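You operate a simulated robot arm through the tools that you are given. There is no shell and no other tool.

You are at the controls of a simulated robot arm. One attempt, no reset.

TASK
Fold the carton's flaps shut and seal it with the cream paper strip.
Fine: lay the strip along the seam, rub its creases out with the red block, then put the block back. Set down upright: red block. What is to be rubbed or washed off counts as gone when no trace of it is left.

It is judged by the outcome, as a careful person would: the job done as asked, and still so three seconds after it is handed in. It fails if anything else is knocked over, pushed out of place, dropped, spilled or broken. A push-on lid holds only when it is set on centred and level and pressed home; a screw cap is set on level and turned clockwise until tight. Flat cloth is picked up by pressing the open fingertips on it (5 to 10 N) and closing them slowly along it; thin cloth reads only 2 to 8 mm in the jaws.

THE ROBOT
A 7-joint arm with a two-finger parallel gripper, fixed in place. Base frame: the origin is on the floor under the middle of its stand, x ahead of it, y to its left, z up; the work surface is at about z = 90. Units: cm, rad, N and s.
With the tool pointing down near the work surface it reaches from about 38 to 88 cm from the base axis. Its first joint turns from -2.897 to 2.897 rad. Payload 3.43 kg.
The tool frame sits at the grasp point between the pads (the TCP): z along the fingers, y along the line on which they close. The tips reach 3.4 cm beyond it. The gripper opens to 12.8 cm. The fingers are 2.4 cm wide and 1.2 cm thick; the gripper's body (4.8 by 13 cm) begins 9.6 cm behind the TCP.
Orientation is that of the tool frame in the base frame, as a unit quaternion [w, x, y, z]. With the fingers straight down and closing along the base's y, the tool's x points along the base's -x, its y along +y and its z along -z.

THE INTERFACE
- The arm moves only by the tool nudge_tool. Its argument "moves" is a list of rows, each an object of numbers (a shift or turn left out is 0, a gripper value left out holds the last): "dx", "dy", "dz": the shift along the base's x, y, z in cm; "rx", "ry", "rz": the turn, a rotation vector about the base's x, y, z in rad. In form: [{"dx": .., "dy": .., "dz": .., "rx": .., "ry": .., "rz": ..}, ...]. A call has 1 to 20 rows; each row shifts and turns the commanded pose from where the row before left it. "fingers" is the opening in per cent of the stroke, from 0 (shut) to 100 (fully open), set as the call begins (left out, the last holds). Each row takes 0.2 s and may step no farther than 5 cm and 0.15 rad from the row before; otherwise, or with a gripper value out of range, the whole call is refused. Where a pose cannot be reached the arm comes as near as it can. A force on the tool above 40 N (or 10 N above the force at the start of the call, whichever is more), or a blocked arm, ends the call early, and 0.2 s more pass. The fingers move at their own pace (about 15.3 cm/s each) and stop on an object; they squeeze with about 31 N. The grip force told is the motor's: it shows also when the fingers shut on nothing. Time passes only in rows, and 0.2 s behind the last, so rows that do not move let the fingers close. It gives the time, the measured TCP pose, the force on the tool (base axes), the opening and the grip force at its end, in the units of the frame above (readings bear some noise), with the torque about the TCP (base axes, N m) and any sound that the robot's microphone picked up.
- Cameras (640 x 400 px; columns grow to the right, rows downward): "scene" is fixed at [4.94, 64.88, 154.09]; the picture's right is [-0.40, -0.92, 0.00], its down [-0.51, 0.22, -0.83] and it looks along [0.76, -0.33, -0.56] (base axes); focal length 313 px, centre (320, 200). "wrist" rides on the gripper at [7.6, -1.1, -16] in the tool frame; the picture's right is [0.15, 0.99, 0.00], its down [-0.88, 0.13, -0.46] and it looks along [-0.45, 0.07, 0.89] (tool axes); focal length 234 px, centre (320, 200). There is no depth. A picture from a camera that has moved, and an enlarged one, comes with that camera's place and axes in the base frame and with its lens.
- capture(camera): a new picture of that camera. The clock stands still meanwhile.
- close_up(camera, box): a new picture of the part [left, top, right, bottom] of that camera's present view, enlarged. The clock stands still meanwhile.
- hand_in(): hands the job in; it is judged then, once.

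Nothing tells you positions but the pictures and the camera data. Unless the task says otherwise, let go and move clear before handing in.

The tools are called after ">>>" as a command line: name --argument value ..., lists and objects as JSON in quotes. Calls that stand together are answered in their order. nudge_tool: Moves the arm, as the interface text tells. Its arguments: {"type":"object","properties":{"moves":{"type":"array","items":{"type":"object","properties":{"dx":{"type":"number"},"dy":{"type":"number"},"dz":{"type":"number"},"rx":{"type":"number"},"ry":{"type":"number"},"rz":{"type":"number"}}}},"fingers":{"type":"number"}},"required":["moves"]} The other tools are called the same way: capture (camera) takes a picture; close_up (camera, box) takes an enlarged picture of a part of a camera's view; hand_in () hands the job in.

At the start:

```text
time: 0.0
tool_pos: [47.93, 42.65, 131.74]
tcp_rot: [0.0, 0.001, 1.0, 0.0]
wrist_force: [0.3, 0.5, 1.0]
moment: [-0.01, 0.01, 0.02]
opening: 12.77
grasp_force: 0.1
```

scene: 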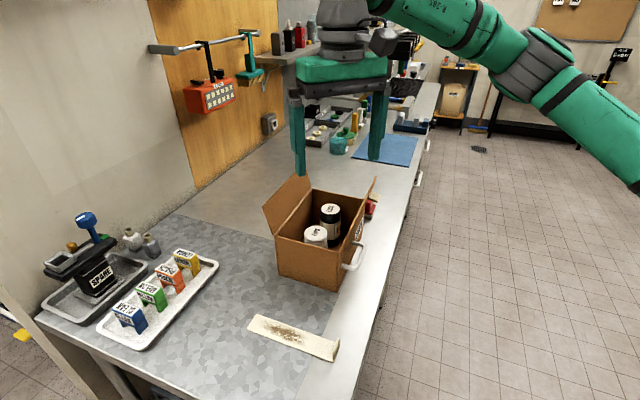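
wrist: 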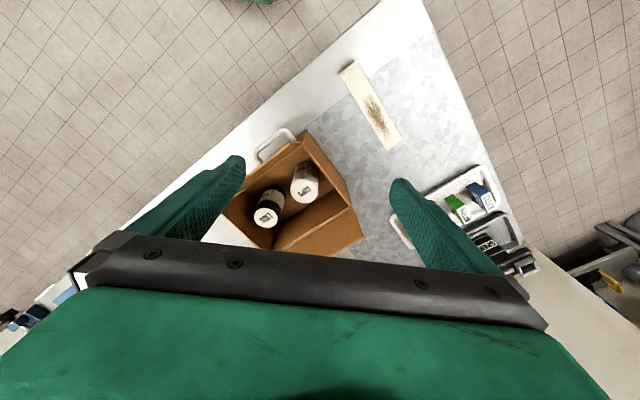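

I see an open carton with two flaps and jars inside, a cream strip lying flat on the bench nearby, and something red behind the carton. I'll look closer before moving.

>>> close_up --camera "scene" --box '[220, 160, 420, 300]'

>>> close_up --camera "scene" --box '[220, 290, 380, 390]'

>>> close_up --camera "wrist" --box '[200, 40, 440, 270]'

>>> close_up --camera "scene" --box '[260, 80, 460, 210]'

```text
2.86 times, centred on (320, 230) of scene
camera zoom: at [4.94, 64.88, 154.09], right [-0.4, -0.92, 0.0], down [-0.51, 0.22, -0.83], along [0.76, -0.33, -0.56], focal length 893 px, centre (320, 114)
```

zoom: 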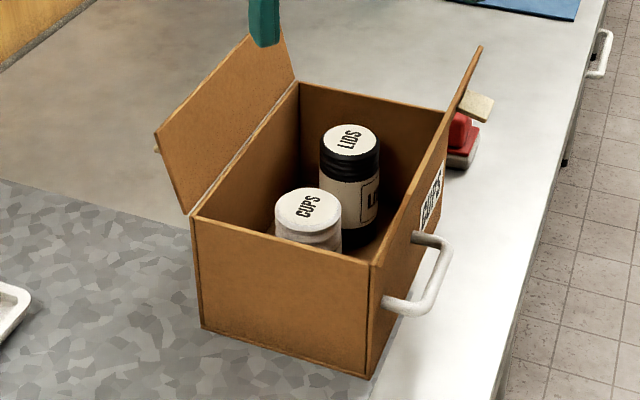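

```text
4.00 times, centred on (300, 340) of scene
camera zoom: at [4.94, 64.88, 154.09], right [-0.4, -0.92, 0.0], down [-0.51, 0.22, -0.83], along [0.76, -0.33, -0.56], focal length 1251 px, centre (400, -360)
```

zoom: 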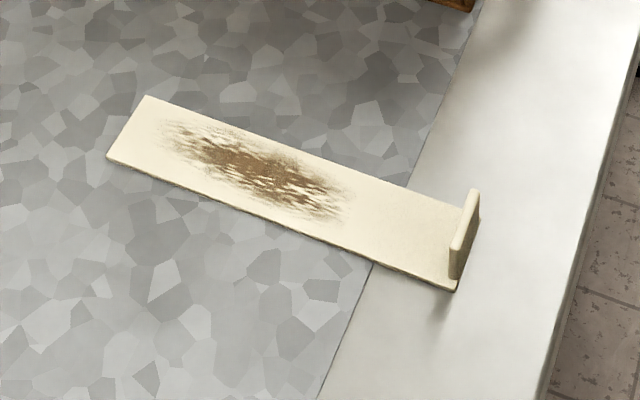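

```text
1.74 times, centred on (320, 155) of wrist
camera zoom: at [40.44, 41.53, 147.72], right [-0.15, 0.99, 0.0], down [0.88, 0.13, 0.46], along [0.45, 0.07, -0.89], focal length 407 px, centre (320, 278)
```

zoom: 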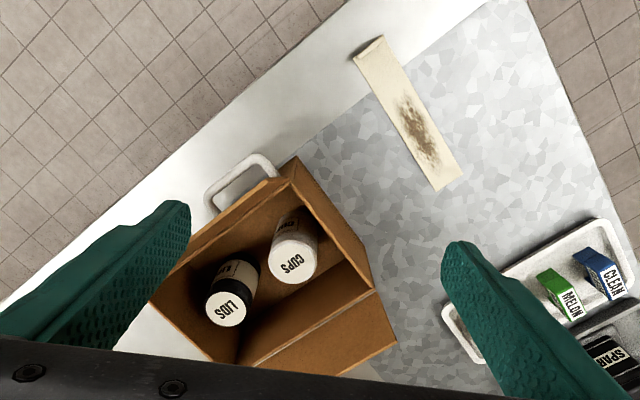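

```text
3.08 times, centred on (360, 145) of scene
camera zoom: at [4.94, 64.88, 154.09], right [-0.4, -0.92, 0.0], down [-0.51, 0.22, -0.83], along [0.76, -0.33, -0.56], focal length 962 px, centre (197, 369)
```

zoom: 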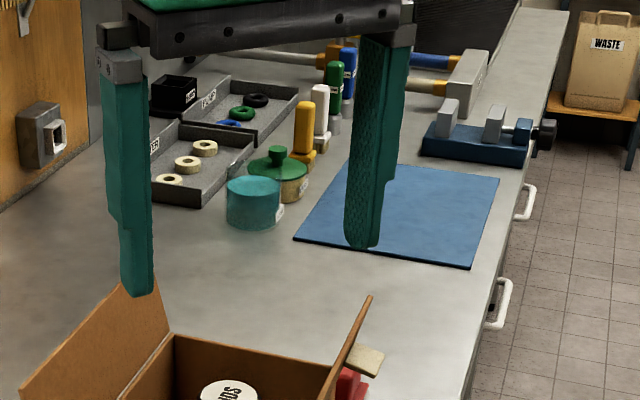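

The carton sits skewed about 45° to the base axes. Its two flaps lean outward by about 17°, and the strip has a raised tab at its near end. I'll turn the wrist square to the carton and move over to see the red block behind it.

>>> nudge_tool --moves '[{"rz": -0.15}, {"rz": -0.15, "dx": 2, "dy": -3}, {"rz": -0.15, "dx": 2, "dy": -3}, {"rz": -0.15, "dx": 2, "dy": -3}, {"rz": -0.15, "dx": 2, "dy": -3}, {"rz": -0.035}, {}]'

>>> capture --camera "wrist"

>>> capture --camera "scene"

```text
time: 1.6
tool_pos: [56.0, 30.7, 132.11]
tcp_rot: [0.0, 0.383, 0.924, 0.0]
wrist_force: [-0.2, 0.4, 0.0]
moment: [-0.01, 0.01, 0.01]
opening: 12.78
grasp_force: 0.1
```

```text
taken
camera wrist: at [49.85, 35.19, 147.89], right [0.6, 0.8, 0.0], down [0.71, -0.53, 0.46], along [0.37, -0.27, -0.89], focal length 234 px, centre (320, 200)
```

wrist: 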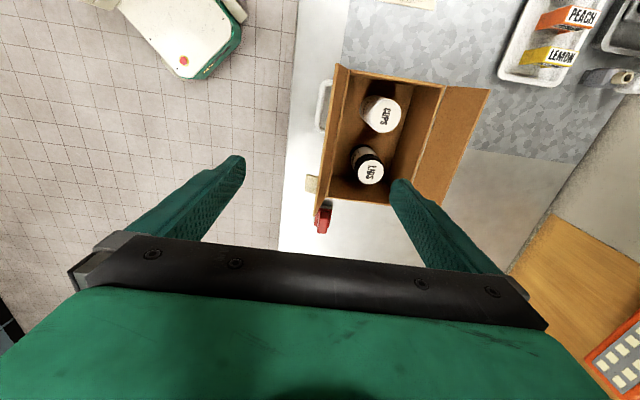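

```text
taken
```

scene: 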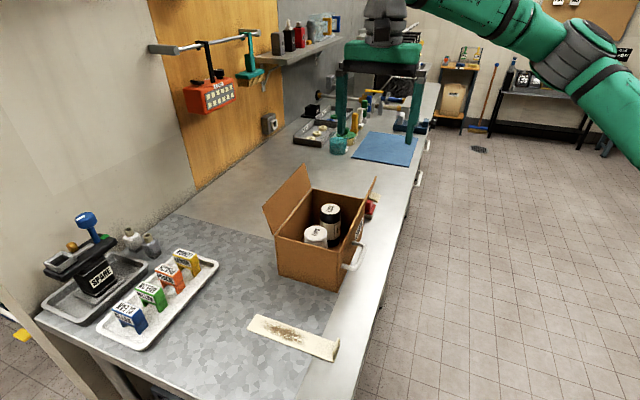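

>>> close_up --camera "wrist" --box '[260, 50, 500, 250]'

>>> close_up --camera "wrist" --box '[280, 160, 380, 240]'

>>> close_up --camera "scene" --box '[330, 165, 400, 225]'

>>> close_up --camera "scene" --box '[250, 160, 330, 220]'

```text
2.00 times, centred on (380, 150) of wrist
camera zoom: at [49.85, 35.19, 147.89], right [0.6, 0.8, 0.0], down [0.71, -0.53, 0.46], along [0.37, -0.27, -0.89], focal length 468 px, centre (200, 300)
```

zoom: 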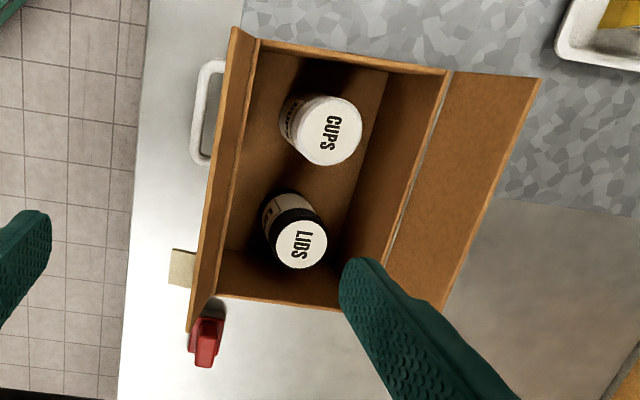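

```text
5.00 times, centred on (330, 200) of wrist
camera zoom: at [49.85, 35.19, 147.89], right [0.6, 0.8, 0.0], down [0.71, -0.53, 0.46], along [0.37, -0.27, -0.89], focal length 1171 px, centre (270, 200)
```

zoom: 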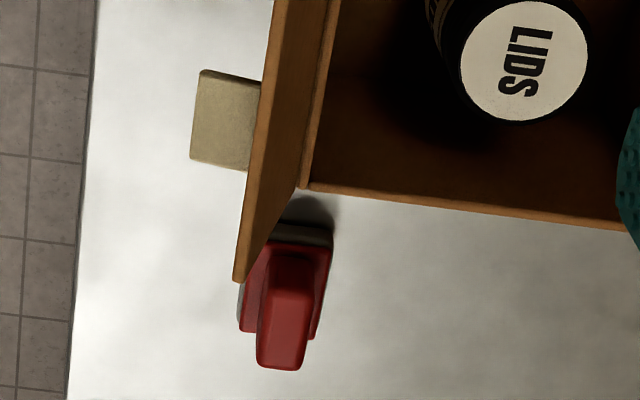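

```text
6.67 times, centred on (365, 195) of scene
camera zoom: at [4.94, 64.88, 154.09], right [-0.4, -0.92, 0.0], down [-0.51, 0.22, -0.83], along [0.76, -0.33, -0.56], focal length 2084 px, centre (20, 233)
```

zoom: 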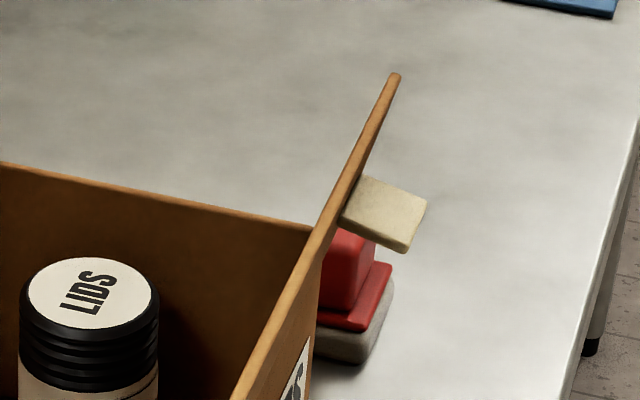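

```text
6.67 times, centred on (290, 190) of scene
camera zoom: at [4.94, 64.88, 154.09], right [-0.4, -0.92, 0.0], down [-0.51, 0.22, -0.83], along [0.76, -0.33, -0.56], focal length 2084 px, centre (520, 267)
```

zoom: 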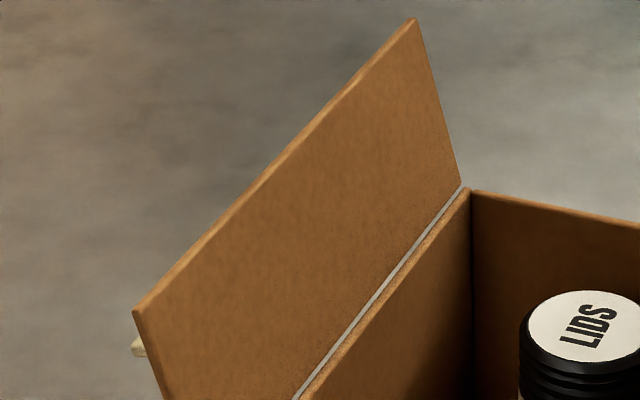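

The flaps have small tan tabs on their outer faces, and the red block stands just behind the carton's right side. I'll shut the fingers and go to the outside of the left flap, staying high, and look again.

>>> nudge_tool --moves '[{"dx": 2.8, "dy": 3}, {"dx": 2.8, "dy": 3}, {"dx": 2.8, "dy": 3}, {"dx": 2.8, "dy": 3}, {"dx": 2.8, "dy": 3, "dz": -2}, {"dx": 2.8, "dy": 3, "dz": -2}, {}]' --fingers 0

>>> capture --camera "wrist"

>>> capture --camera "scene"

```text
time: 3.2
tool_pos: [68.64, 44.98, 127.67]
tcp_rot: [0.0, 0.383, 0.924, 0.0]
wrist_force: [-0.2, 0.6, 0.7]
moment: [0.0, 0.02, 0.03]
opening: 0.0
grasp_force: 31.2
out of reach, approached as far as the arm can: row 5, 6
```

```text
taken
camera wrist: at [62.39, 49.44, 143.63], right [0.6, 0.8, 0.0], down [0.71, -0.53, 0.46], along [0.37, -0.27, -0.89], focal length 234 px, centre (320, 200)
```

wrist: 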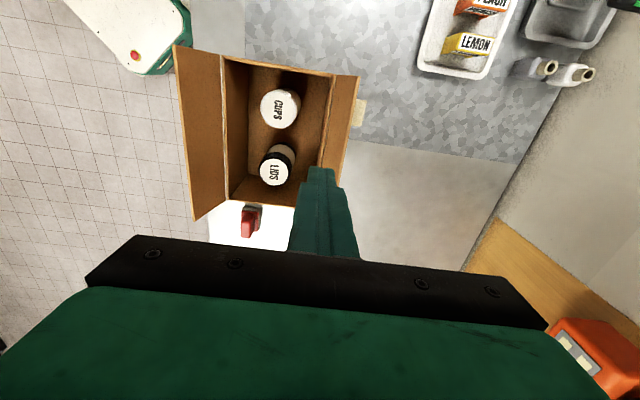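

```text
taken
```

scene: 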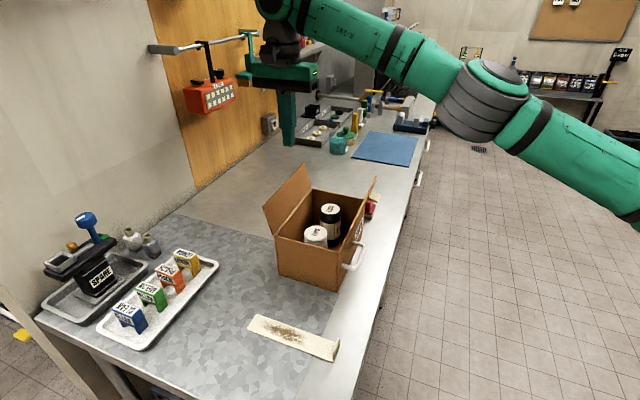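

Reach is limited at this height. I'll go lower, still above the flap top, and check how far out the arm gets.

>>> nudge_tool --moves '[{"dz": -4}, {"dz": -3}, {}]'

```text
time: 4.0
tool_pos: [68.52, 44.84, 120.72]
tcp_rot: [0.0, 0.383, 0.924, 0.001]
wrist_force: [0.0, -0.5, -0.3]
moment: [0.0, -0.04, 0.0]
opening: 0.0
grasp_force: 30.9
```

>>> nudge_tool --moves '[{"dx": 1.0, "dy": 1.5}, {"dx": 1.0, "dy": 1.5}, {"dx": 1.0, "dy": 1.0}, {}]'

```text
time: 5.0
tool_pos: [70.04, 47.1, 120.77]
tcp_rot: [0.0, 0.382, 0.924, 0.0]
wrist_force: [-0.5, 0.3, -0.1]
moment: [-0.02, -0.01, 0.01]
opening: 0.0
grasp_force: 31.2
out of reach, approached as far as the arm can: row 2, 3
```

I'll straddle the left flap with the open fingers, so the outer finger can sweep it inward. I'm setting the opening and checking alignment from above first.

>>> nudge_tool --moves '[{"dx": 0.4, "dy": -1.6}, {"dx": 0.4, "dy": -1.5}, {}, {}]' --fingers 66

>>> capture --camera "wrist"

>>> close_up --camera "scene" --box '[220, 40, 420, 300]'

```text
time: 6.0
tool_pos: [70.78, 44.11, 120.86]
tcp_rot: [0.0, 0.383, 0.924, 0.0]
wrist_force: [0.4, -0.3, -0.7]
moment: [0.0, -0.01, 0.01]
opening: 8.46
grasp_force: 0.0
```

```text
taken
camera wrist: at [64.52, 48.46, 136.76], right [0.6, 0.8, 0.0], down [0.71, -0.53, 0.46], along [0.37, -0.27, -0.89], focal length 234 px, centre (320, 200)
```

wrist: 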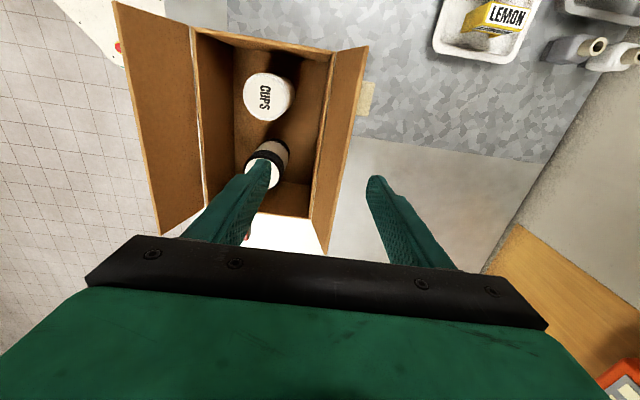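

```text
1.54 times, centred on (320, 170) of scene
camera zoom: at [4.94, 64.88, 154.09], right [-0.4, -0.92, 0.0], down [-0.51, 0.22, -0.83], along [0.76, -0.33, -0.56], focal length 481 px, centre (320, 246)
```

zoom: 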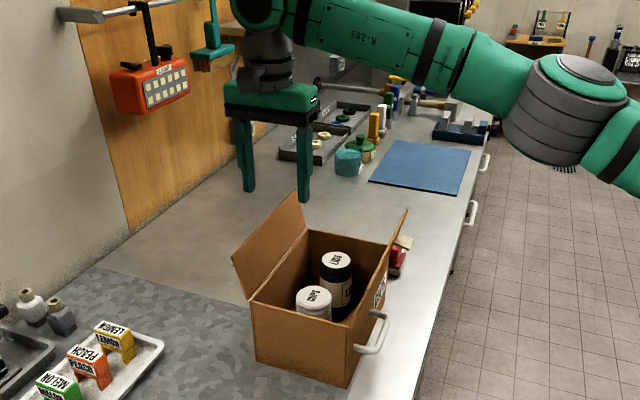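

>>> nudge_tool --moves '[{"dz": -4}, {"dz": -4}, {"dz": -2.7}, {}]'

>>> capture --camera "wrist"

>>> close_up --camera "scene" --box '[220, 100, 420, 300]'

```text
time: 7.0
tool_pos: [70.53, 43.92, 110.19]
tcp_rot: [0.0, 0.382, 0.924, 0.0]
wrist_force: [0.8, -0.3, -0.4]
moment: [0.0, 0.03, -0.02]
opening: 8.47
grasp_force: 0.0
```

```text
taken
camera wrist: at [64.39, 48.43, 126.11], right [0.6, 0.8, 0.0], down [0.71, -0.53, 0.46], along [0.37, -0.27, -0.89], focal length 234 px, centre (320, 200)
```

wrist: 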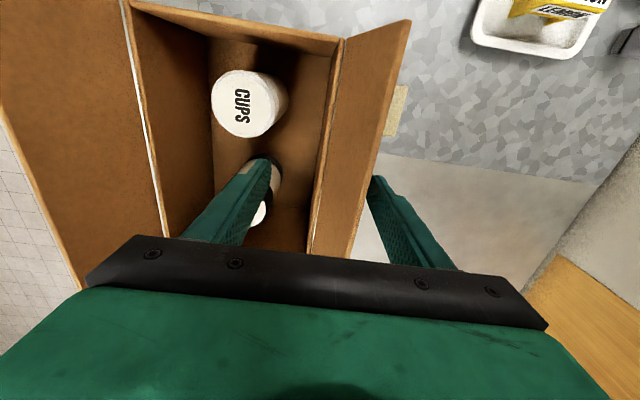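

```text
2.00 times, centred on (320, 200) of scene
camera zoom: at [4.94, 64.88, 154.09], right [-0.4, -0.92, 0.0], down [-0.51, 0.22, -0.83], along [0.76, -0.33, -0.56], focal length 625 px, centre (320, 200)
```

zoom: 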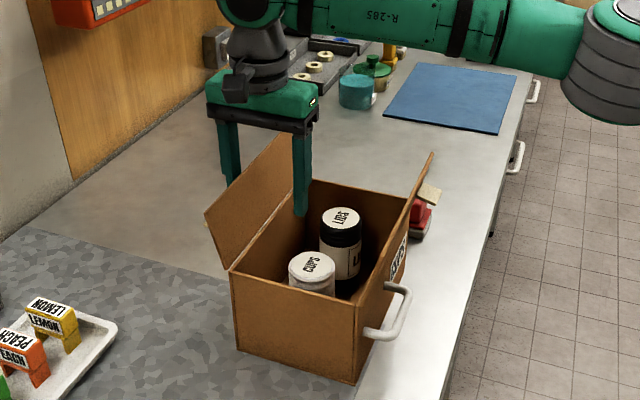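

The flap is now between the fingers. I'll sweep it inward slowly, watching the force.

>>> nudge_tool --moves '[{"dx": -0.7, "dy": -0.7}, {"dx": -0.7, "dy": -0.7}, {"dx": -0.7, "dy": -0.7}, {"dx": -0.7, "dy": -0.7}, {"dx": -0.7, "dy": -0.7}, {}]'

>>> close_up --camera "scene" --box '[220, 100, 420, 300]'

```text
time: 8.4
tool_pos: [67.03, 40.41, 110.12]
tcp_rot: [-0.001, 0.382, 0.924, 0.0]
wrist_force: [-0.5, 0.2, 0.6]
moment: [-0.01, -0.01, 0.0]
opening: 8.43
grasp_force: 0.1
```

```text
2.00 times, centred on (320, 200) of scene
camera zoom: at [4.94, 64.88, 154.09], right [-0.4, -0.92, 0.0], down [-0.51, 0.22, -0.83], along [0.76, -0.33, -0.56], focal length 625 px, centre (320, 200)
```

zoom: 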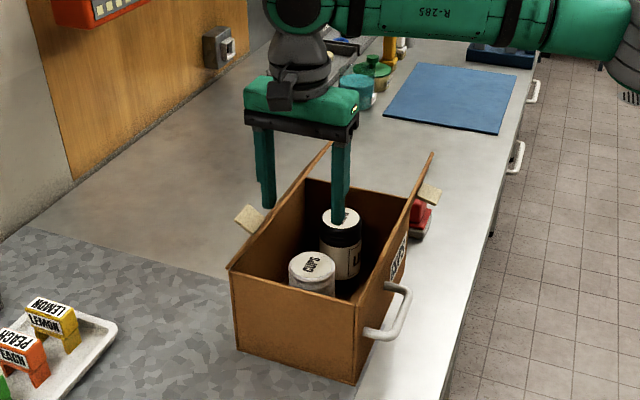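

>>> nudge_tool --moves '[{"dx": -0.7, "dy": -0.7}, {"dx": -0.7, "dy": -0.7}, {"dx": -0.7, "dy": -0.7}, {"dx": -0.7, "dy": -0.7}, {}]'

>>> close_up --camera "scene" --box '[220, 100, 420, 300]'

>>> capture --camera "wrist"

```text
time: 9.6
tool_pos: [64.33, 37.64, 110.01]
tcp_rot: [0.0, 0.383, 0.924, 0.0]
wrist_force: [0.1, 0.5, -0.3]
moment: [-0.01, -0.01, 0.0]
opening: 8.45
grasp_force: 0.0
```

```text
2.00 times, centred on (320, 200) of scene
camera zoom: at [4.94, 64.88, 154.09], right [-0.4, -0.92, 0.0], down [-0.51, 0.22, -0.83], along [0.76, -0.33, -0.56], focal length 625 px, centre (320, 200)
```

zoom: 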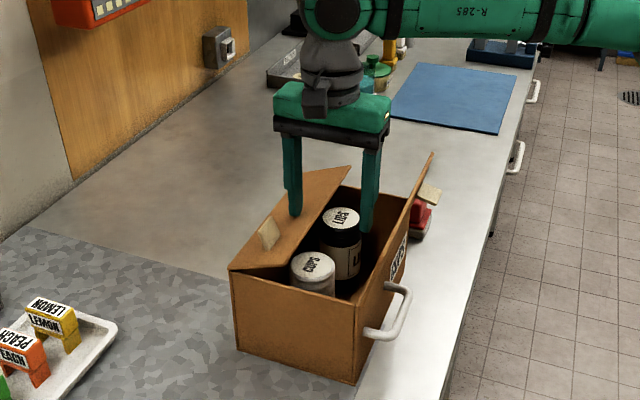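

```text
taken
camera wrist: at [58.11, 42.16, 125.94], right [0.6, 0.8, 0.0], down [0.71, -0.53, 0.46], along [0.37, -0.27, -0.89], focal length 234 px, centre (320, 200)
```

wrist: 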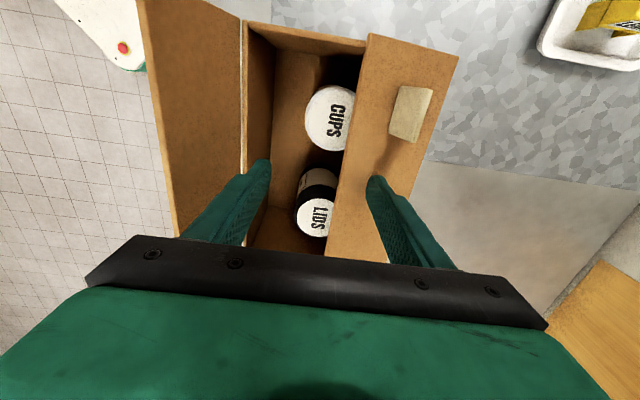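

>>> nudge_tool --moves '[{"dz": -0.7}, {"dz": -0.7}, {"dz": -0.5}, {}]'

>>> close_up --camera "scene" --box '[220, 100, 420, 300]'

>>> capture --camera "wrist"

```text
time: 10.6
tool_pos: [64.34, 37.6, 108.09]
tcp_rot: [0.0, 0.383, 0.924, 0.0]
wrist_force: [0.0, 1.0, -0.9]
moment: [0.03, 0.02, -0.02]
opening: 8.44
grasp_force: 0.1
```

```text
2.00 times, centred on (320, 200) of scene
camera zoom: at [4.94, 64.88, 154.09], right [-0.4, -0.92, 0.0], down [-0.51, 0.22, -0.83], along [0.76, -0.33, -0.56], focal length 625 px, centre (320, 200)
```

zoom: 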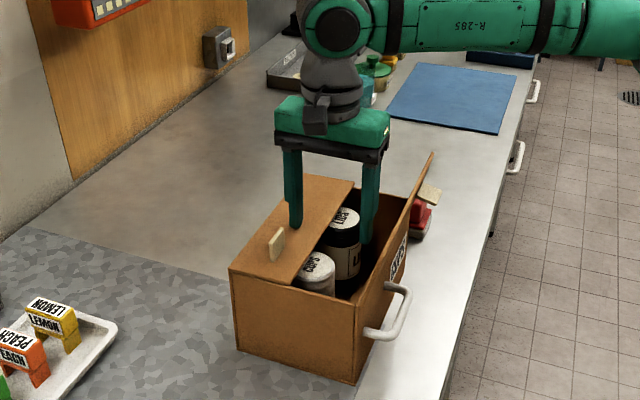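

```text
taken
camera wrist: at [58.09, 42.12, 124.06], right [0.6, 0.8, 0.0], down [0.71, -0.53, 0.46], along [0.37, -0.27, -0.89], focal length 234 px, centre (320, 200)
```

wrist: 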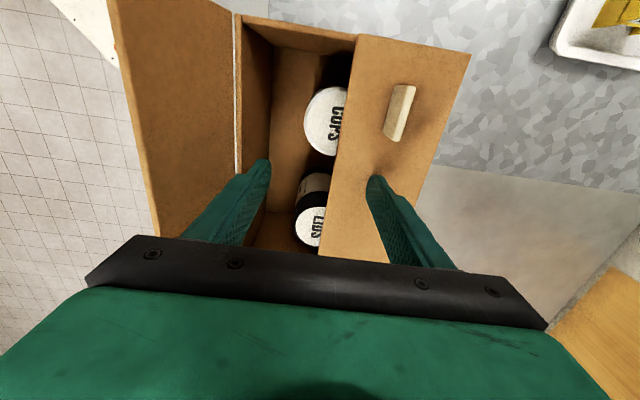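

>>> nudge_tool --moves '[{"dz": -0.3}, {"dz": -0.3}, {}]'

>>> close_up --camera "scene" --box '[260, 160, 400, 260]'

```text
time: 11.4
tool_pos: [64.23, 37.72, 107.79]
tcp_rot: [0.0, 0.383, 0.924, 0.002]
wrist_force: [-1.3, -0.8, 24.2]
moment: [0.84, -0.77, 0.02]
opening: 8.38
grasp_force: 0.1
```

```text
4.00 times, centred on (330, 210) of scene
camera zoom: at [4.94, 64.88, 154.09], right [-0.4, -0.92, 0.0], down [-0.51, 0.22, -0.83], along [0.76, -0.33, -0.56], focal length 1251 px, centre (280, 160)
```

zoom: 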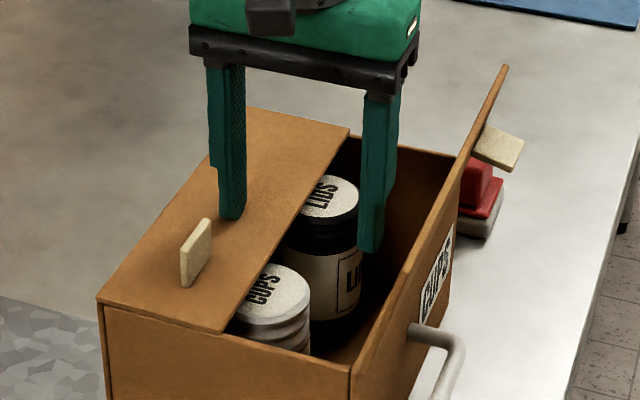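

The left flap is down against its stop, with its top at about z = 104.4. I'll lift off and see whether it stays.

>>> nudge_tool --moves '[{"dz": 0.6}, {"dz": 1.5}, {"dz": 3}, {"dz": 5}, {}]'

>>> close_up --camera "scene" --box '[260, 160, 400, 260]'

>>> capture --camera "wrist"

```text
time: 12.6
tool_pos: [64.27, 37.56, 117.6]
tcp_rot: [0.0, 0.383, 0.924, -0.001]
wrist_force: [0.6, -0.3, -0.6]
moment: [-0.03, 0.03, -0.01]
opening: 8.48
grasp_force: 0.0
```

```text
4.00 times, centred on (330, 210) of scene
camera zoom: at [4.94, 64.88, 154.09], right [-0.4, -0.92, 0.0], down [-0.51, 0.22, -0.83], along [0.76, -0.33, -0.56], focal length 1251 px, centre (280, 160)
```

zoom: 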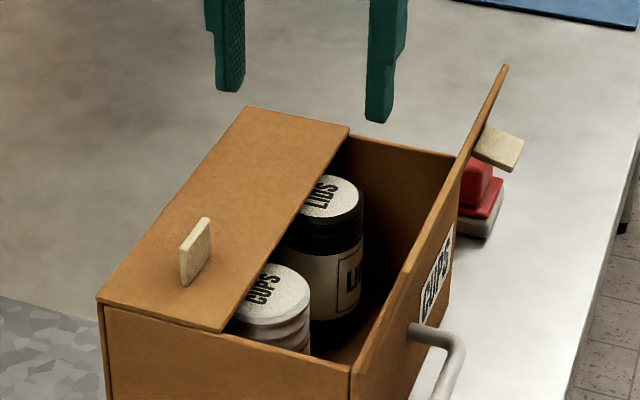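

```text
taken
camera wrist: at [58.15, 42.04, 133.53], right [0.6, 0.8, 0.0], down [0.71, -0.53, 0.46], along [0.37, -0.27, -0.89], focal length 234 px, centre (320, 200)
```

wrist: 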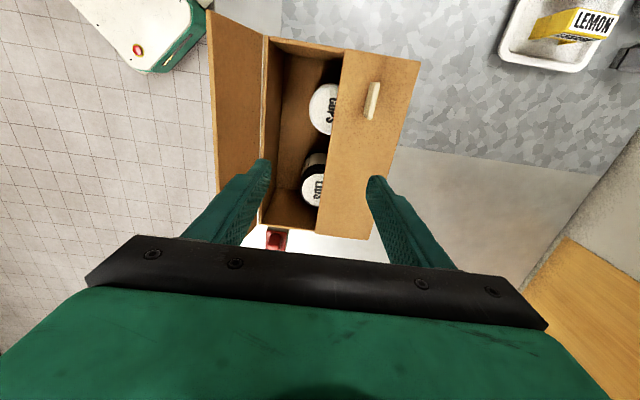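

The left flap stays closed. Next I'll shut the fingers, cross over to the outside of the right flap, and fold it the same way, clear of its tab.

>>> nudge_tool --moves '[{"dz": 2}, {"dx": -3.4, "dy": -3}, {"dx": -3.4, "dy": -3}, {"dx": -3.4, "dy": -3}, {}, {"dz": -4}, {"dz": -3}, {}]' --fingers 0

>>> capture --camera "wrist"

>>> close_up --camera "scene" --box '[260, 100, 460, 260]'

```text
time: 14.4
tool_pos: [54.23, 28.56, 112.61]
tcp_rot: [0.001, 0.383, 0.924, 0.0]
wrist_force: [0.5, -0.2, -0.3]
moment: [0.03, 0.01, -0.01]
opening: 0.0
grasp_force: 30.9
```

```text
taken
camera wrist: at [47.94, 32.98, 128.56], right [0.6, 0.8, 0.0], down [0.71, -0.53, 0.46], along [0.37, -0.27, -0.89], focal length 234 px, centre (320, 200)
```

wrist: 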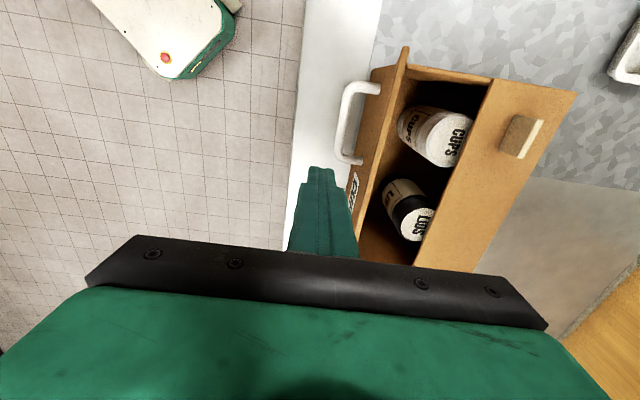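

```text
2.50 times, centred on (360, 180) of scene
camera zoom: at [4.94, 64.88, 154.09], right [-0.4, -0.92, 0.0], down [-0.51, 0.22, -0.83], along [0.76, -0.33, -0.56], focal length 782 px, centre (220, 250)
```

zoom: 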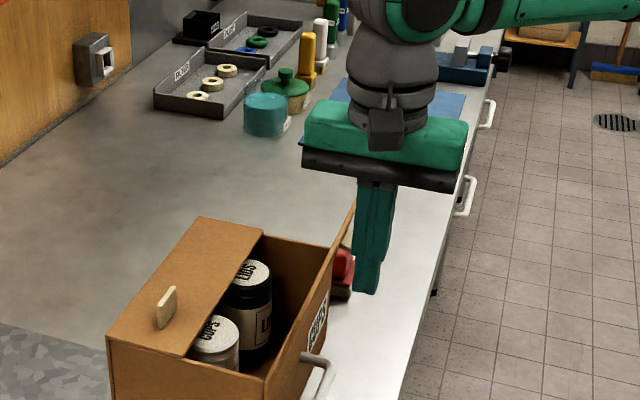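

>>> nudge_tool --moves '[{"dz": -2.4}, {"dx": 0.7, "dy": 0.7}, {"dx": 0.7, "dy": 0.7}, {"dx": 0.7, "dy": 0.7}, {"dx": 0.7, "dy": 0.7}, {"dx": 0.7, "dy": 0.7}, {"dx": 0.7, "dy": 0.7}, {"dx": 0.7, "dy": 0.7}, {"dx": 0.7, "dy": 0.7}, {}]'

>>> capture --camera "wrist"

>>> close_up --camera "scene" --box '[260, 100, 460, 260]'

```text
time: 16.6
tool_pos: [59.63, 34.29, 110.36]
tcp_rot: [0.0, 0.382, 0.924, 0.0]
wrist_force: [-0.2, -0.4, 0.2]
moment: [-0.03, -0.01, 0.03]
opening: 0.0
grasp_force: 30.6
```

```text
taken
camera wrist: at [53.48, 38.73, 126.21], right [0.6, 0.8, 0.0], down [0.71, -0.53, 0.46], along [0.37, -0.27, -0.89], focal length 234 px, centre (320, 200)
```

wrist: 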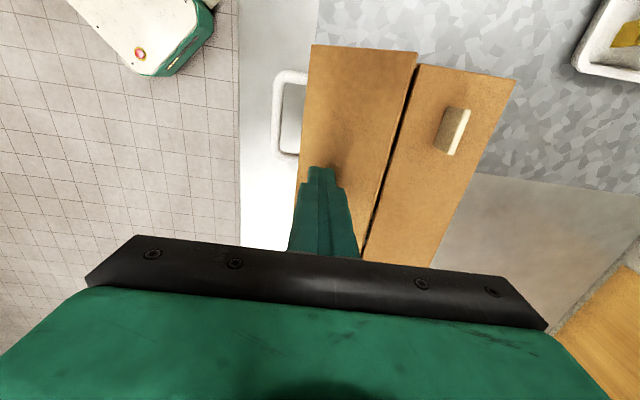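

```text
2.50 times, centred on (360, 180) of scene
camera zoom: at [4.94, 64.88, 154.09], right [-0.4, -0.92, 0.0], down [-0.51, 0.22, -0.83], along [0.76, -0.33, -0.56], focal length 782 px, centre (220, 250)
```

zoom: 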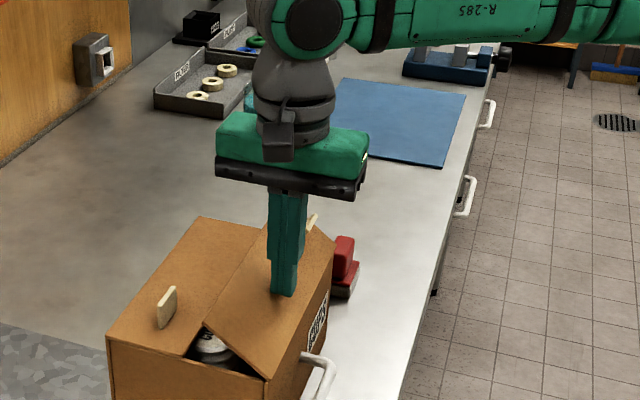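

Works well. I'll move a bit further over the flap and press down gently.

>>> nudge_tool --moves '[{"dx": 0.7, "dy": 0.7, "dz": -0.7}, {"dz": -0.7}, {"dz": -0.6}, {"dz": -0.3}, {"dz": -0.3}, {}]'

>>> close_up --camera "scene" --box '[260, 100, 460, 260]'

```text
time: 18.0
tool_pos: [60.43, 35.09, 107.91]
tcp_rot: [0.0, 0.383, 0.924, 0.002]
wrist_force: [-1.8, -2.4, 31.4]
moment: [-0.1, 0.07, 0.02]
opening: 0.0
grasp_force: 30.8
```

```text
2.50 times, centred on (360, 180) of scene
camera zoom: at [4.94, 64.88, 154.09], right [-0.4, -0.92, 0.0], down [-0.51, 0.22, -0.83], along [0.76, -0.33, -0.56], focal length 782 px, centre (220, 250)
```

zoom: 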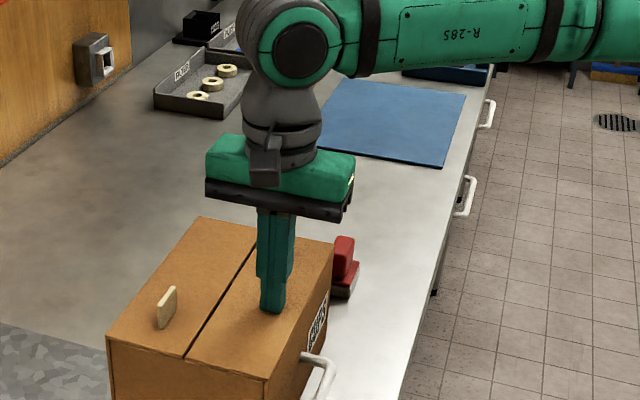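

Both flaps are down. I'll lift clear and check from above.

>>> nudge_tool --moves '[{"dz": 0.6}, {"dz": 2}, {"dz": 5}, {"dz": 5}, {"dz": 5}, {"dx": -2, "dy": -2}, {"dx": -2, "dy": -2}, {}]'

>>> capture --camera "wrist"

>>> capture --camera "scene"

>>> close_up --camera "scene" --box '[260, 160, 400, 300]'

```text
time: 19.8
tool_pos: [56.4, 30.67, 125.49]
tcp_rot: [0.0, 0.382, 0.924, 0.0]
wrist_force: [-0.5, 0.2, -0.2]
moment: [0.03, -0.02, 0.0]
opening: 0.01
grasp_force: 31.0
```

```text
taken
camera wrist: at [50.24, 35.14, 141.41], right [0.6, 0.8, 0.0], down [0.71, -0.53, 0.46], along [0.37, -0.27, -0.89], focal length 234 px, centre (320, 200)
```

wrist: 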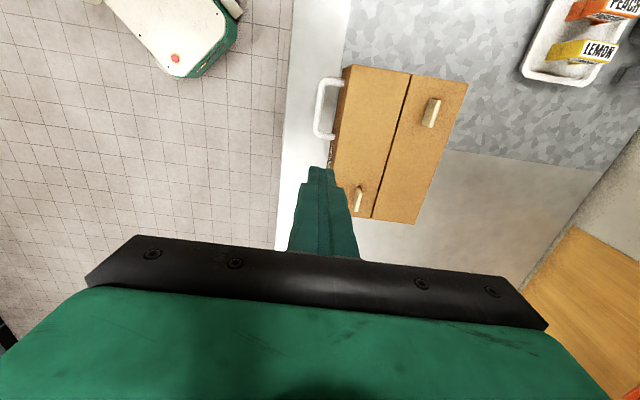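

```text
taken
```

scene: 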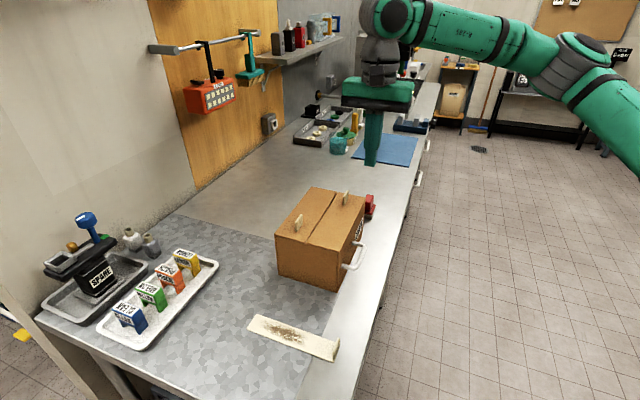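

```text
2.86 times, centred on (330, 230) of scene
camera zoom: at [4.94, 64.88, 154.09], right [-0.4, -0.92, 0.0], down [-0.51, 0.22, -0.83], along [0.76, -0.33, -0.56], focal length 893 px, centre (291, 114)
```

zoom: 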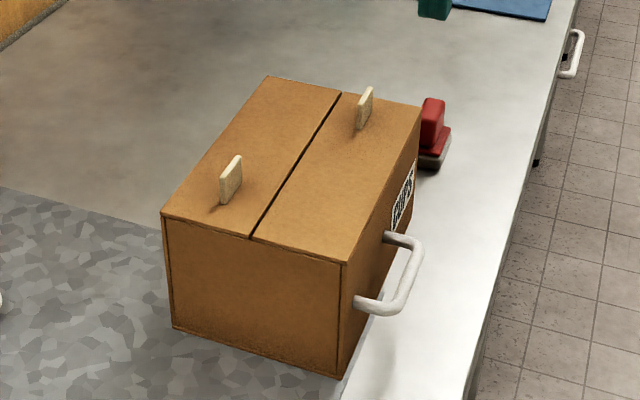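

Both flaps stay closed, with the seam running at about 45°. Next I'll look at the strip from close above.

>>> nudge_tool --moves '[{"dx": -2.9, "dy": 3.8}, {"dx": -2.9, "dy": 3.8}, {"dx": -2.9, "dy": 3.8}, {"dx": -2.9, "dy": 3.8}, {"dx": -2.8, "dy": 3.9, "dz": -1}, {"dz": -4.5}, {"dz": -4.5}, {}]' --fingers 40

>>> capture --camera "wrist"

>>> close_up --camera "scene" --box '[230, 290, 370, 390]'

```text
time: 21.6
tool_pos: [42.08, 49.98, 115.31]
tcp_rot: [0.001, 0.383, 0.924, 0.0]
wrist_force: [0.4, 0.1, 0.2]
moment: [0.04, -0.01, -0.02]
opening: 5.12
grasp_force: 0.0
```

```text
taken
camera wrist: at [35.86, 54.6, 131.25], right [0.6, 0.8, 0.0], down [0.71, -0.53, 0.46], along [0.37, -0.27, -0.89], focal length 234 px, centre (320, 200)
```

wrist: 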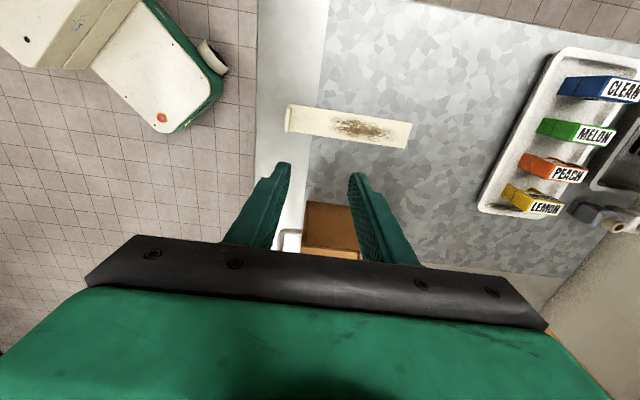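

```text
4.00 times, centred on (300, 340) of scene
camera zoom: at [4.94, 64.88, 154.09], right [-0.4, -0.92, 0.0], down [-0.51, 0.22, -0.83], along [0.76, -0.33, -0.56], focal length 1251 px, centre (400, -360)
```

zoom: 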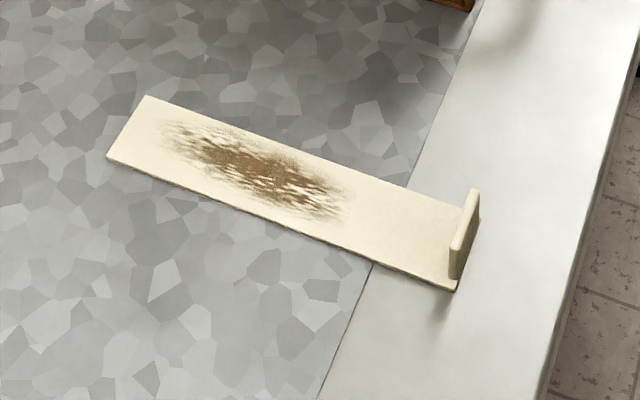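

>>> close_up --camera "wrist" --box '[270, 80, 430, 180]'

```text
4.00 times, centred on (350, 130) of wrist
camera zoom: at [35.86, 54.6, 131.25], right [0.6, 0.8, 0.0], down [0.71, -0.53, 0.46], along [0.37, -0.27, -0.89], focal length 937 px, centre (200, 480)
```

zoom: 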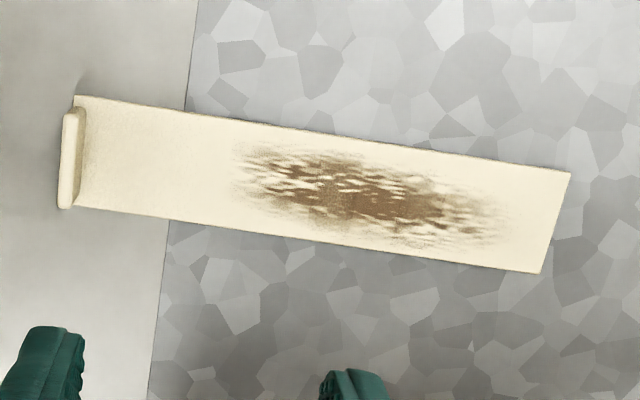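

The strip lies from about (37.5, 47) to (52, 61.8), with its tab standing at the near end. Before gripping it I'll check that the wrist can make the 90° turn I'll need.

>>> nudge_tool --moves '[{"rz": -0.15}, {"rz": -0.15}, {"rz": -0.15}, {"rz": -0.15}, {"rz": -0.15}, {"rz": -0.15}, {"rz": -0.15}, {"rz": -0.15}, {"rz": -0.15}, {"rz": -0.15}, {"rz": -0.0708}, {}]'

```text
time: 24.2
tool_pos: [42.04, 49.99, 115.29]
tcp_rot: [-0.001, 0.924, 0.382, 0.0]
wrist_force: [0.3, 0.4, -0.3]
moment: [0.0, -0.01, 0.0]
opening: 5.13
grasp_force: 0.2
```

The −90° turn is fine. I'll turn back and come down over the tab.

>>> nudge_tool --moves '[{"rz": 0.15}, {"rz": 0.15}, {"rz": 0.15}, {"rz": 0.15}, {"rz": 0.15}, {"rz": 0.15}, {"rz": 0.15}, {"rz": 0.15}, {"rz": 0.15}, {"rz": 0.15}, {"rz": 0.0758}, {"dx": -2.1, "dy": -1.4}, {"dx": -2.04, "dy": -1.39}, {"dz": -5}, {"dz": -5}, {"dz": -3}, {}]'

>>> capture --camera "wrist"

>>> close_up --camera "scene" --box '[230, 270, 390, 390]'

```text
time: 27.8
tool_pos: [37.9, 47.2, 102.22]
tcp_rot: [0.001, 0.38, 0.925, -0.001]
wrist_force: [0.7, 0.3, 1.3]
moment: [0.04, 0.01, 0.02]
opening: 5.11
grasp_force: 0.1
```

```text
taken
camera wrist: at [31.66, 51.68, 118.17], right [0.59, 0.81, 0.0], down [0.72, -0.53, 0.46], along [0.37, -0.27, -0.89], focal length 234 px, centre (320, 200)
```

wrist: 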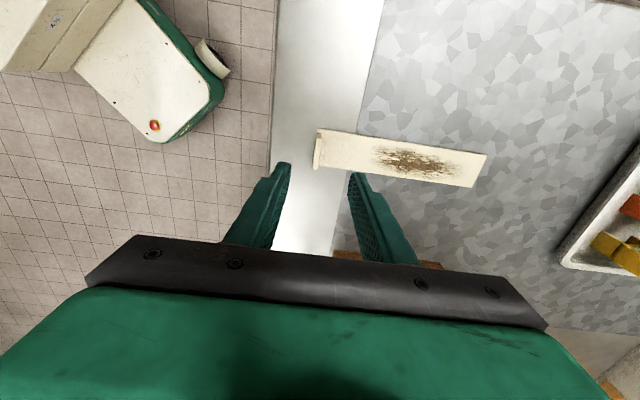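

```text
3.33 times, centred on (310, 330) of scene
camera zoom: at [4.94, 64.88, 154.09], right [-0.4, -0.92, 0.0], down [-0.51, 0.22, -0.83], along [0.76, -0.33, -0.56], focal length 1042 px, centre (353, -233)
```

zoom: 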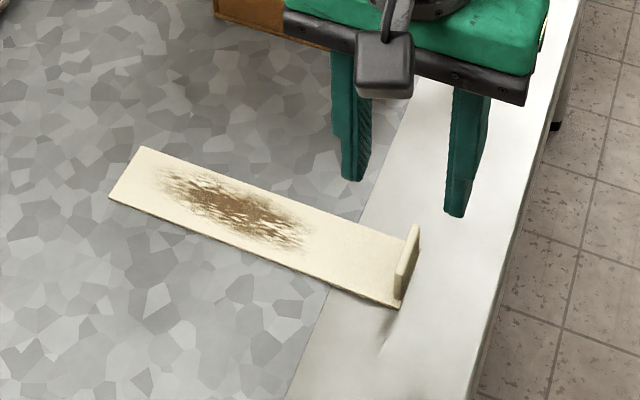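

>>> close_up --camera "wrist" --box '[270, 100, 390, 200]'

```text
4.00 times, centred on (330, 150) of wrist
camera zoom: at [31.66, 51.68, 118.17], right [0.59, 0.81, 0.0], down [0.72, -0.53, 0.46], along [0.37, -0.27, -0.89], focal length 937 px, centre (280, 400)
```

zoom: 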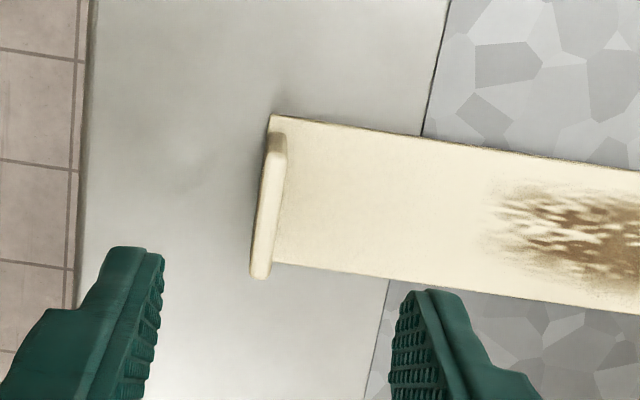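

>>> nudge_tool --moves '[{"dx": -0.5, "dy": 0.05}, {"dz": -4}, {"dz": -2.5}, {"dz": -1.3}, {}]'

>>> close_up --camera "scene" --box '[230, 270, 390, 390]'

>>> close_up --camera "wrist" --box '[250, 100, 410, 240]'

```text
time: 29.0
tool_pos: [37.4, 47.29, 94.46]
tcp_rot: [0.0, 0.38, 0.925, 0.0]
wrist_force: [-0.1, -0.2, 0.0]
moment: [-0.01, 0.04, -0.02]
opening: 5.11
grasp_force: 0.1
```

```text
3.33 times, centred on (310, 330) of scene
camera zoom: at [4.94, 64.88, 154.09], right [-0.4, -0.92, 0.0], down [-0.51, 0.22, -0.83], along [0.76, -0.33, -0.56], focal length 1042 px, centre (353, -233)
```

zoom: 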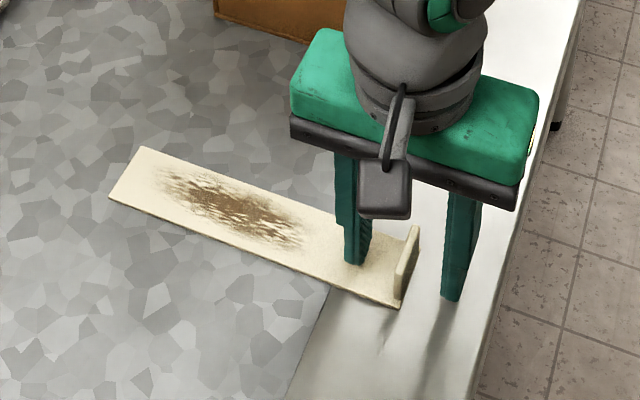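

```text
2.86 times, centred on (330, 170) of wrist
camera zoom: at [31.12, 51.78, 110.28], right [0.59, 0.81, 0.0], down [0.72, -0.53, 0.46], along [0.37, -0.27, -0.89], focal length 669 px, centre (291, 286)
```

zoom: 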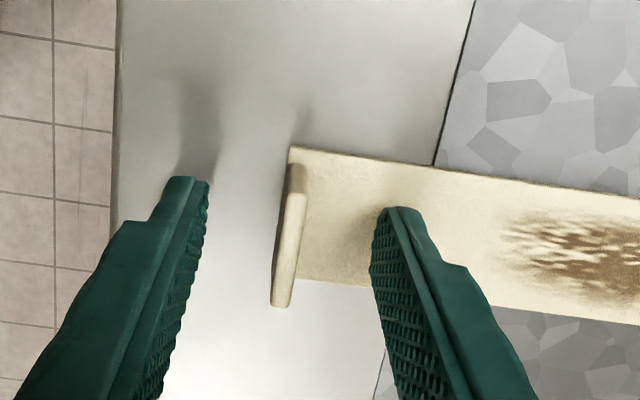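

>>> nudge_tool --moves '[{"dz": -0.25}, {}]'

>>> nudge_tool --moves '[{}, {}, {}]' --fingers 0

>>> close_up --camera "scene" --box '[230, 270, 390, 390]'

```text
time: 29.6
tool_pos: [37.31, 47.31, 94.2]
tcp_rot: [0.0, 0.38, 0.925, 0.0]
wrist_force: [0.3, 0.2, -0.1]
moment: [-0.01, 0.0, -0.03]
opening: 5.12
grasp_force: 0.1
```

```text
time: 30.4
tool_pos: [37.39, 47.27, 94.22]
tcp_rot: [0.0, 0.38, 0.925, 0.0]
wrist_force: [-0.1, 0.8, -0.4]
moment: [0.02, 0.0, 0.0]
opening: 0.46
grasp_force: 31.4
```

```text
3.33 times, centred on (310, 330) of scene
camera zoom: at [4.94, 64.88, 154.09], right [-0.4, -0.92, 0.0], down [-0.51, 0.22, -0.83], along [0.76, -0.33, -0.56], focal length 1042 px, centre (353, -233)
```

zoom: 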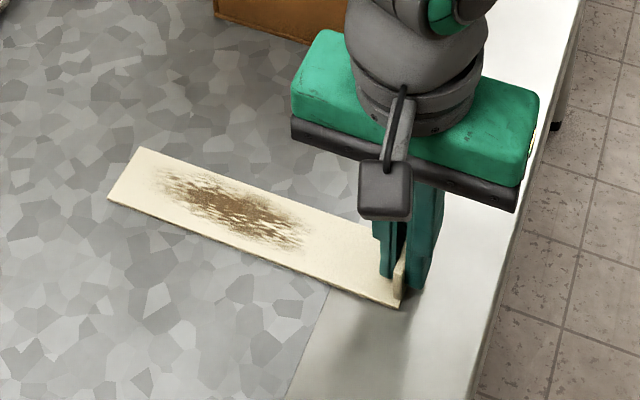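

The tab is gripped. Lifting straight up and checking that the strip hangs level.

>>> nudge_tool --moves '[{"dz": 0.5}, {"dz": 1}, {"dz": 2}, {"dz": 4}, {"dz": 4}, {"dz": 5}, {"dz": 4.5}, {}]'

>>> capture --camera "scene"

>>> capture --camera "wrist"

```text
time: 32.2
tool_pos: [37.21, 47.27, 115.26]
tcp_rot: [0.0, 0.38, 0.925, -0.001]
wrist_force: [-0.1, 0.5, -0.4]
moment: [-0.01, 0.02, -0.02]
opening: 0.45
grasp_force: 31.2
```

```text
taken
```

scene: 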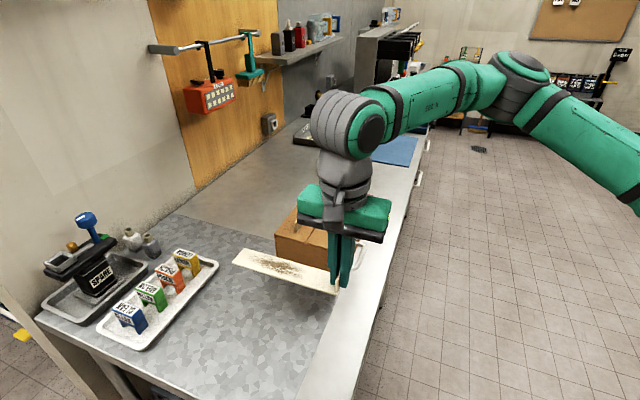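

```text
taken
camera wrist: at [31.09, 51.67, 131.22], right [0.59, 0.81, 0.0], down [0.72, -0.53, 0.46], along [0.37, -0.27, -0.89], focal length 234 px, centre (320, 200)
```

wrist: 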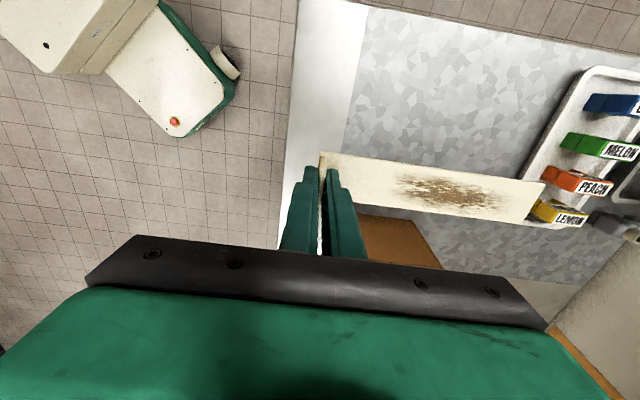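

The strip stays rigid and level. Turning it a quarter turn and carrying it above the seam.

>>> nudge_tool --moves '[{"dz": 2}, {"rz": -0.15, "dx": 2.114, "dy": -0.263}, {"rz": -0.15, "dx": 2.114, "dy": -0.263}, {"rz": -0.15, "dx": 2.114, "dy": -0.263}, {"rz": -0.15, "dx": 2.114, "dy": -0.263}, {"rz": -0.15, "dx": 2.114, "dy": -0.263}, {"rz": -0.15, "dx": 2.114, "dy": -0.263}, {"rz": -0.15, "dx": 2.114, "dy": -0.263}, {"rz": -0.15, "dx": 2.114, "dy": -0.263}, {"rz": -0.15, "dx": 2.114, "dy": -0.263}, {"rz": -0.15, "dx": 2.114, "dy": -0.263}, {"rz": -0.0586}, {}]'

>>> capture --camera "scene"

>>> capture --camera "wrist"

>>> close_up --camera "scene" --box '[260, 120, 400, 300]'

```text
time: 35.0
tool_pos: [58.44, 44.58, 117.34]
tcp_rot: [0.0, 0.921, 0.39, 0.0]
wrist_force: [-0.1, -0.6, -1.0]
moment: [0.04, 0.0, 0.03]
opening: 0.46
grasp_force: 30.8
```

```text
taken
```

scene: 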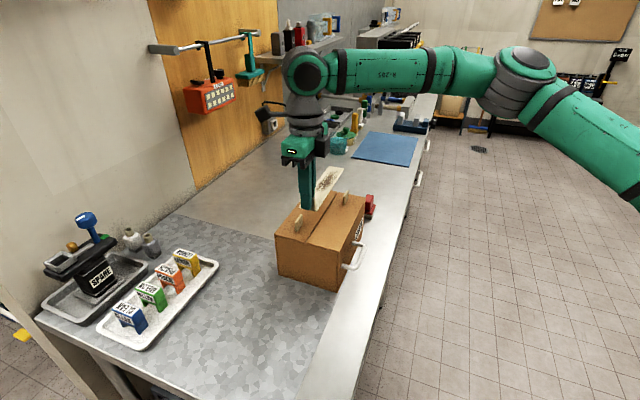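

```text
taken
camera wrist: at [62.88, 50.78, 133.12], right [0.81, -0.58, 0.0], down [-0.52, -0.72, 0.46], along [-0.27, -0.37, -0.89], focal length 234 px, centre (320, 200)
```

wrist: 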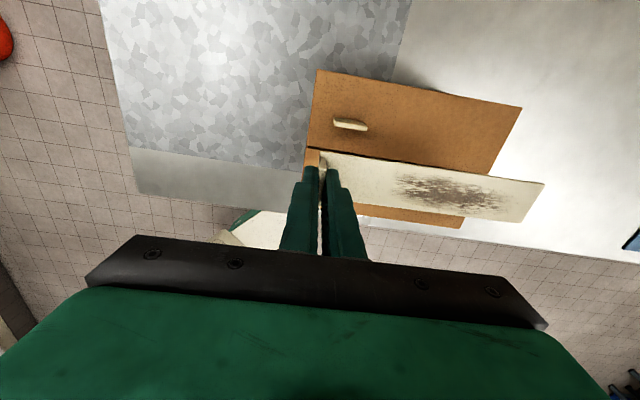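

```text
2.22 times, centred on (330, 210) of scene
camera zoom: at [4.94, 64.88, 154.09], right [-0.4, -0.92, 0.0], down [-0.51, 0.22, -0.83], along [0.76, -0.33, -0.56], focal length 695 px, centre (298, 178)
```

zoom: 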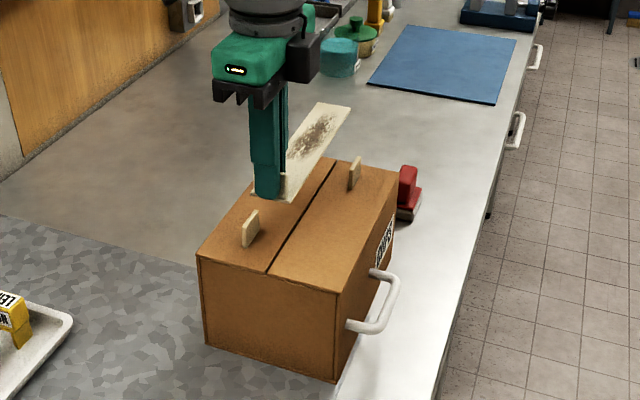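

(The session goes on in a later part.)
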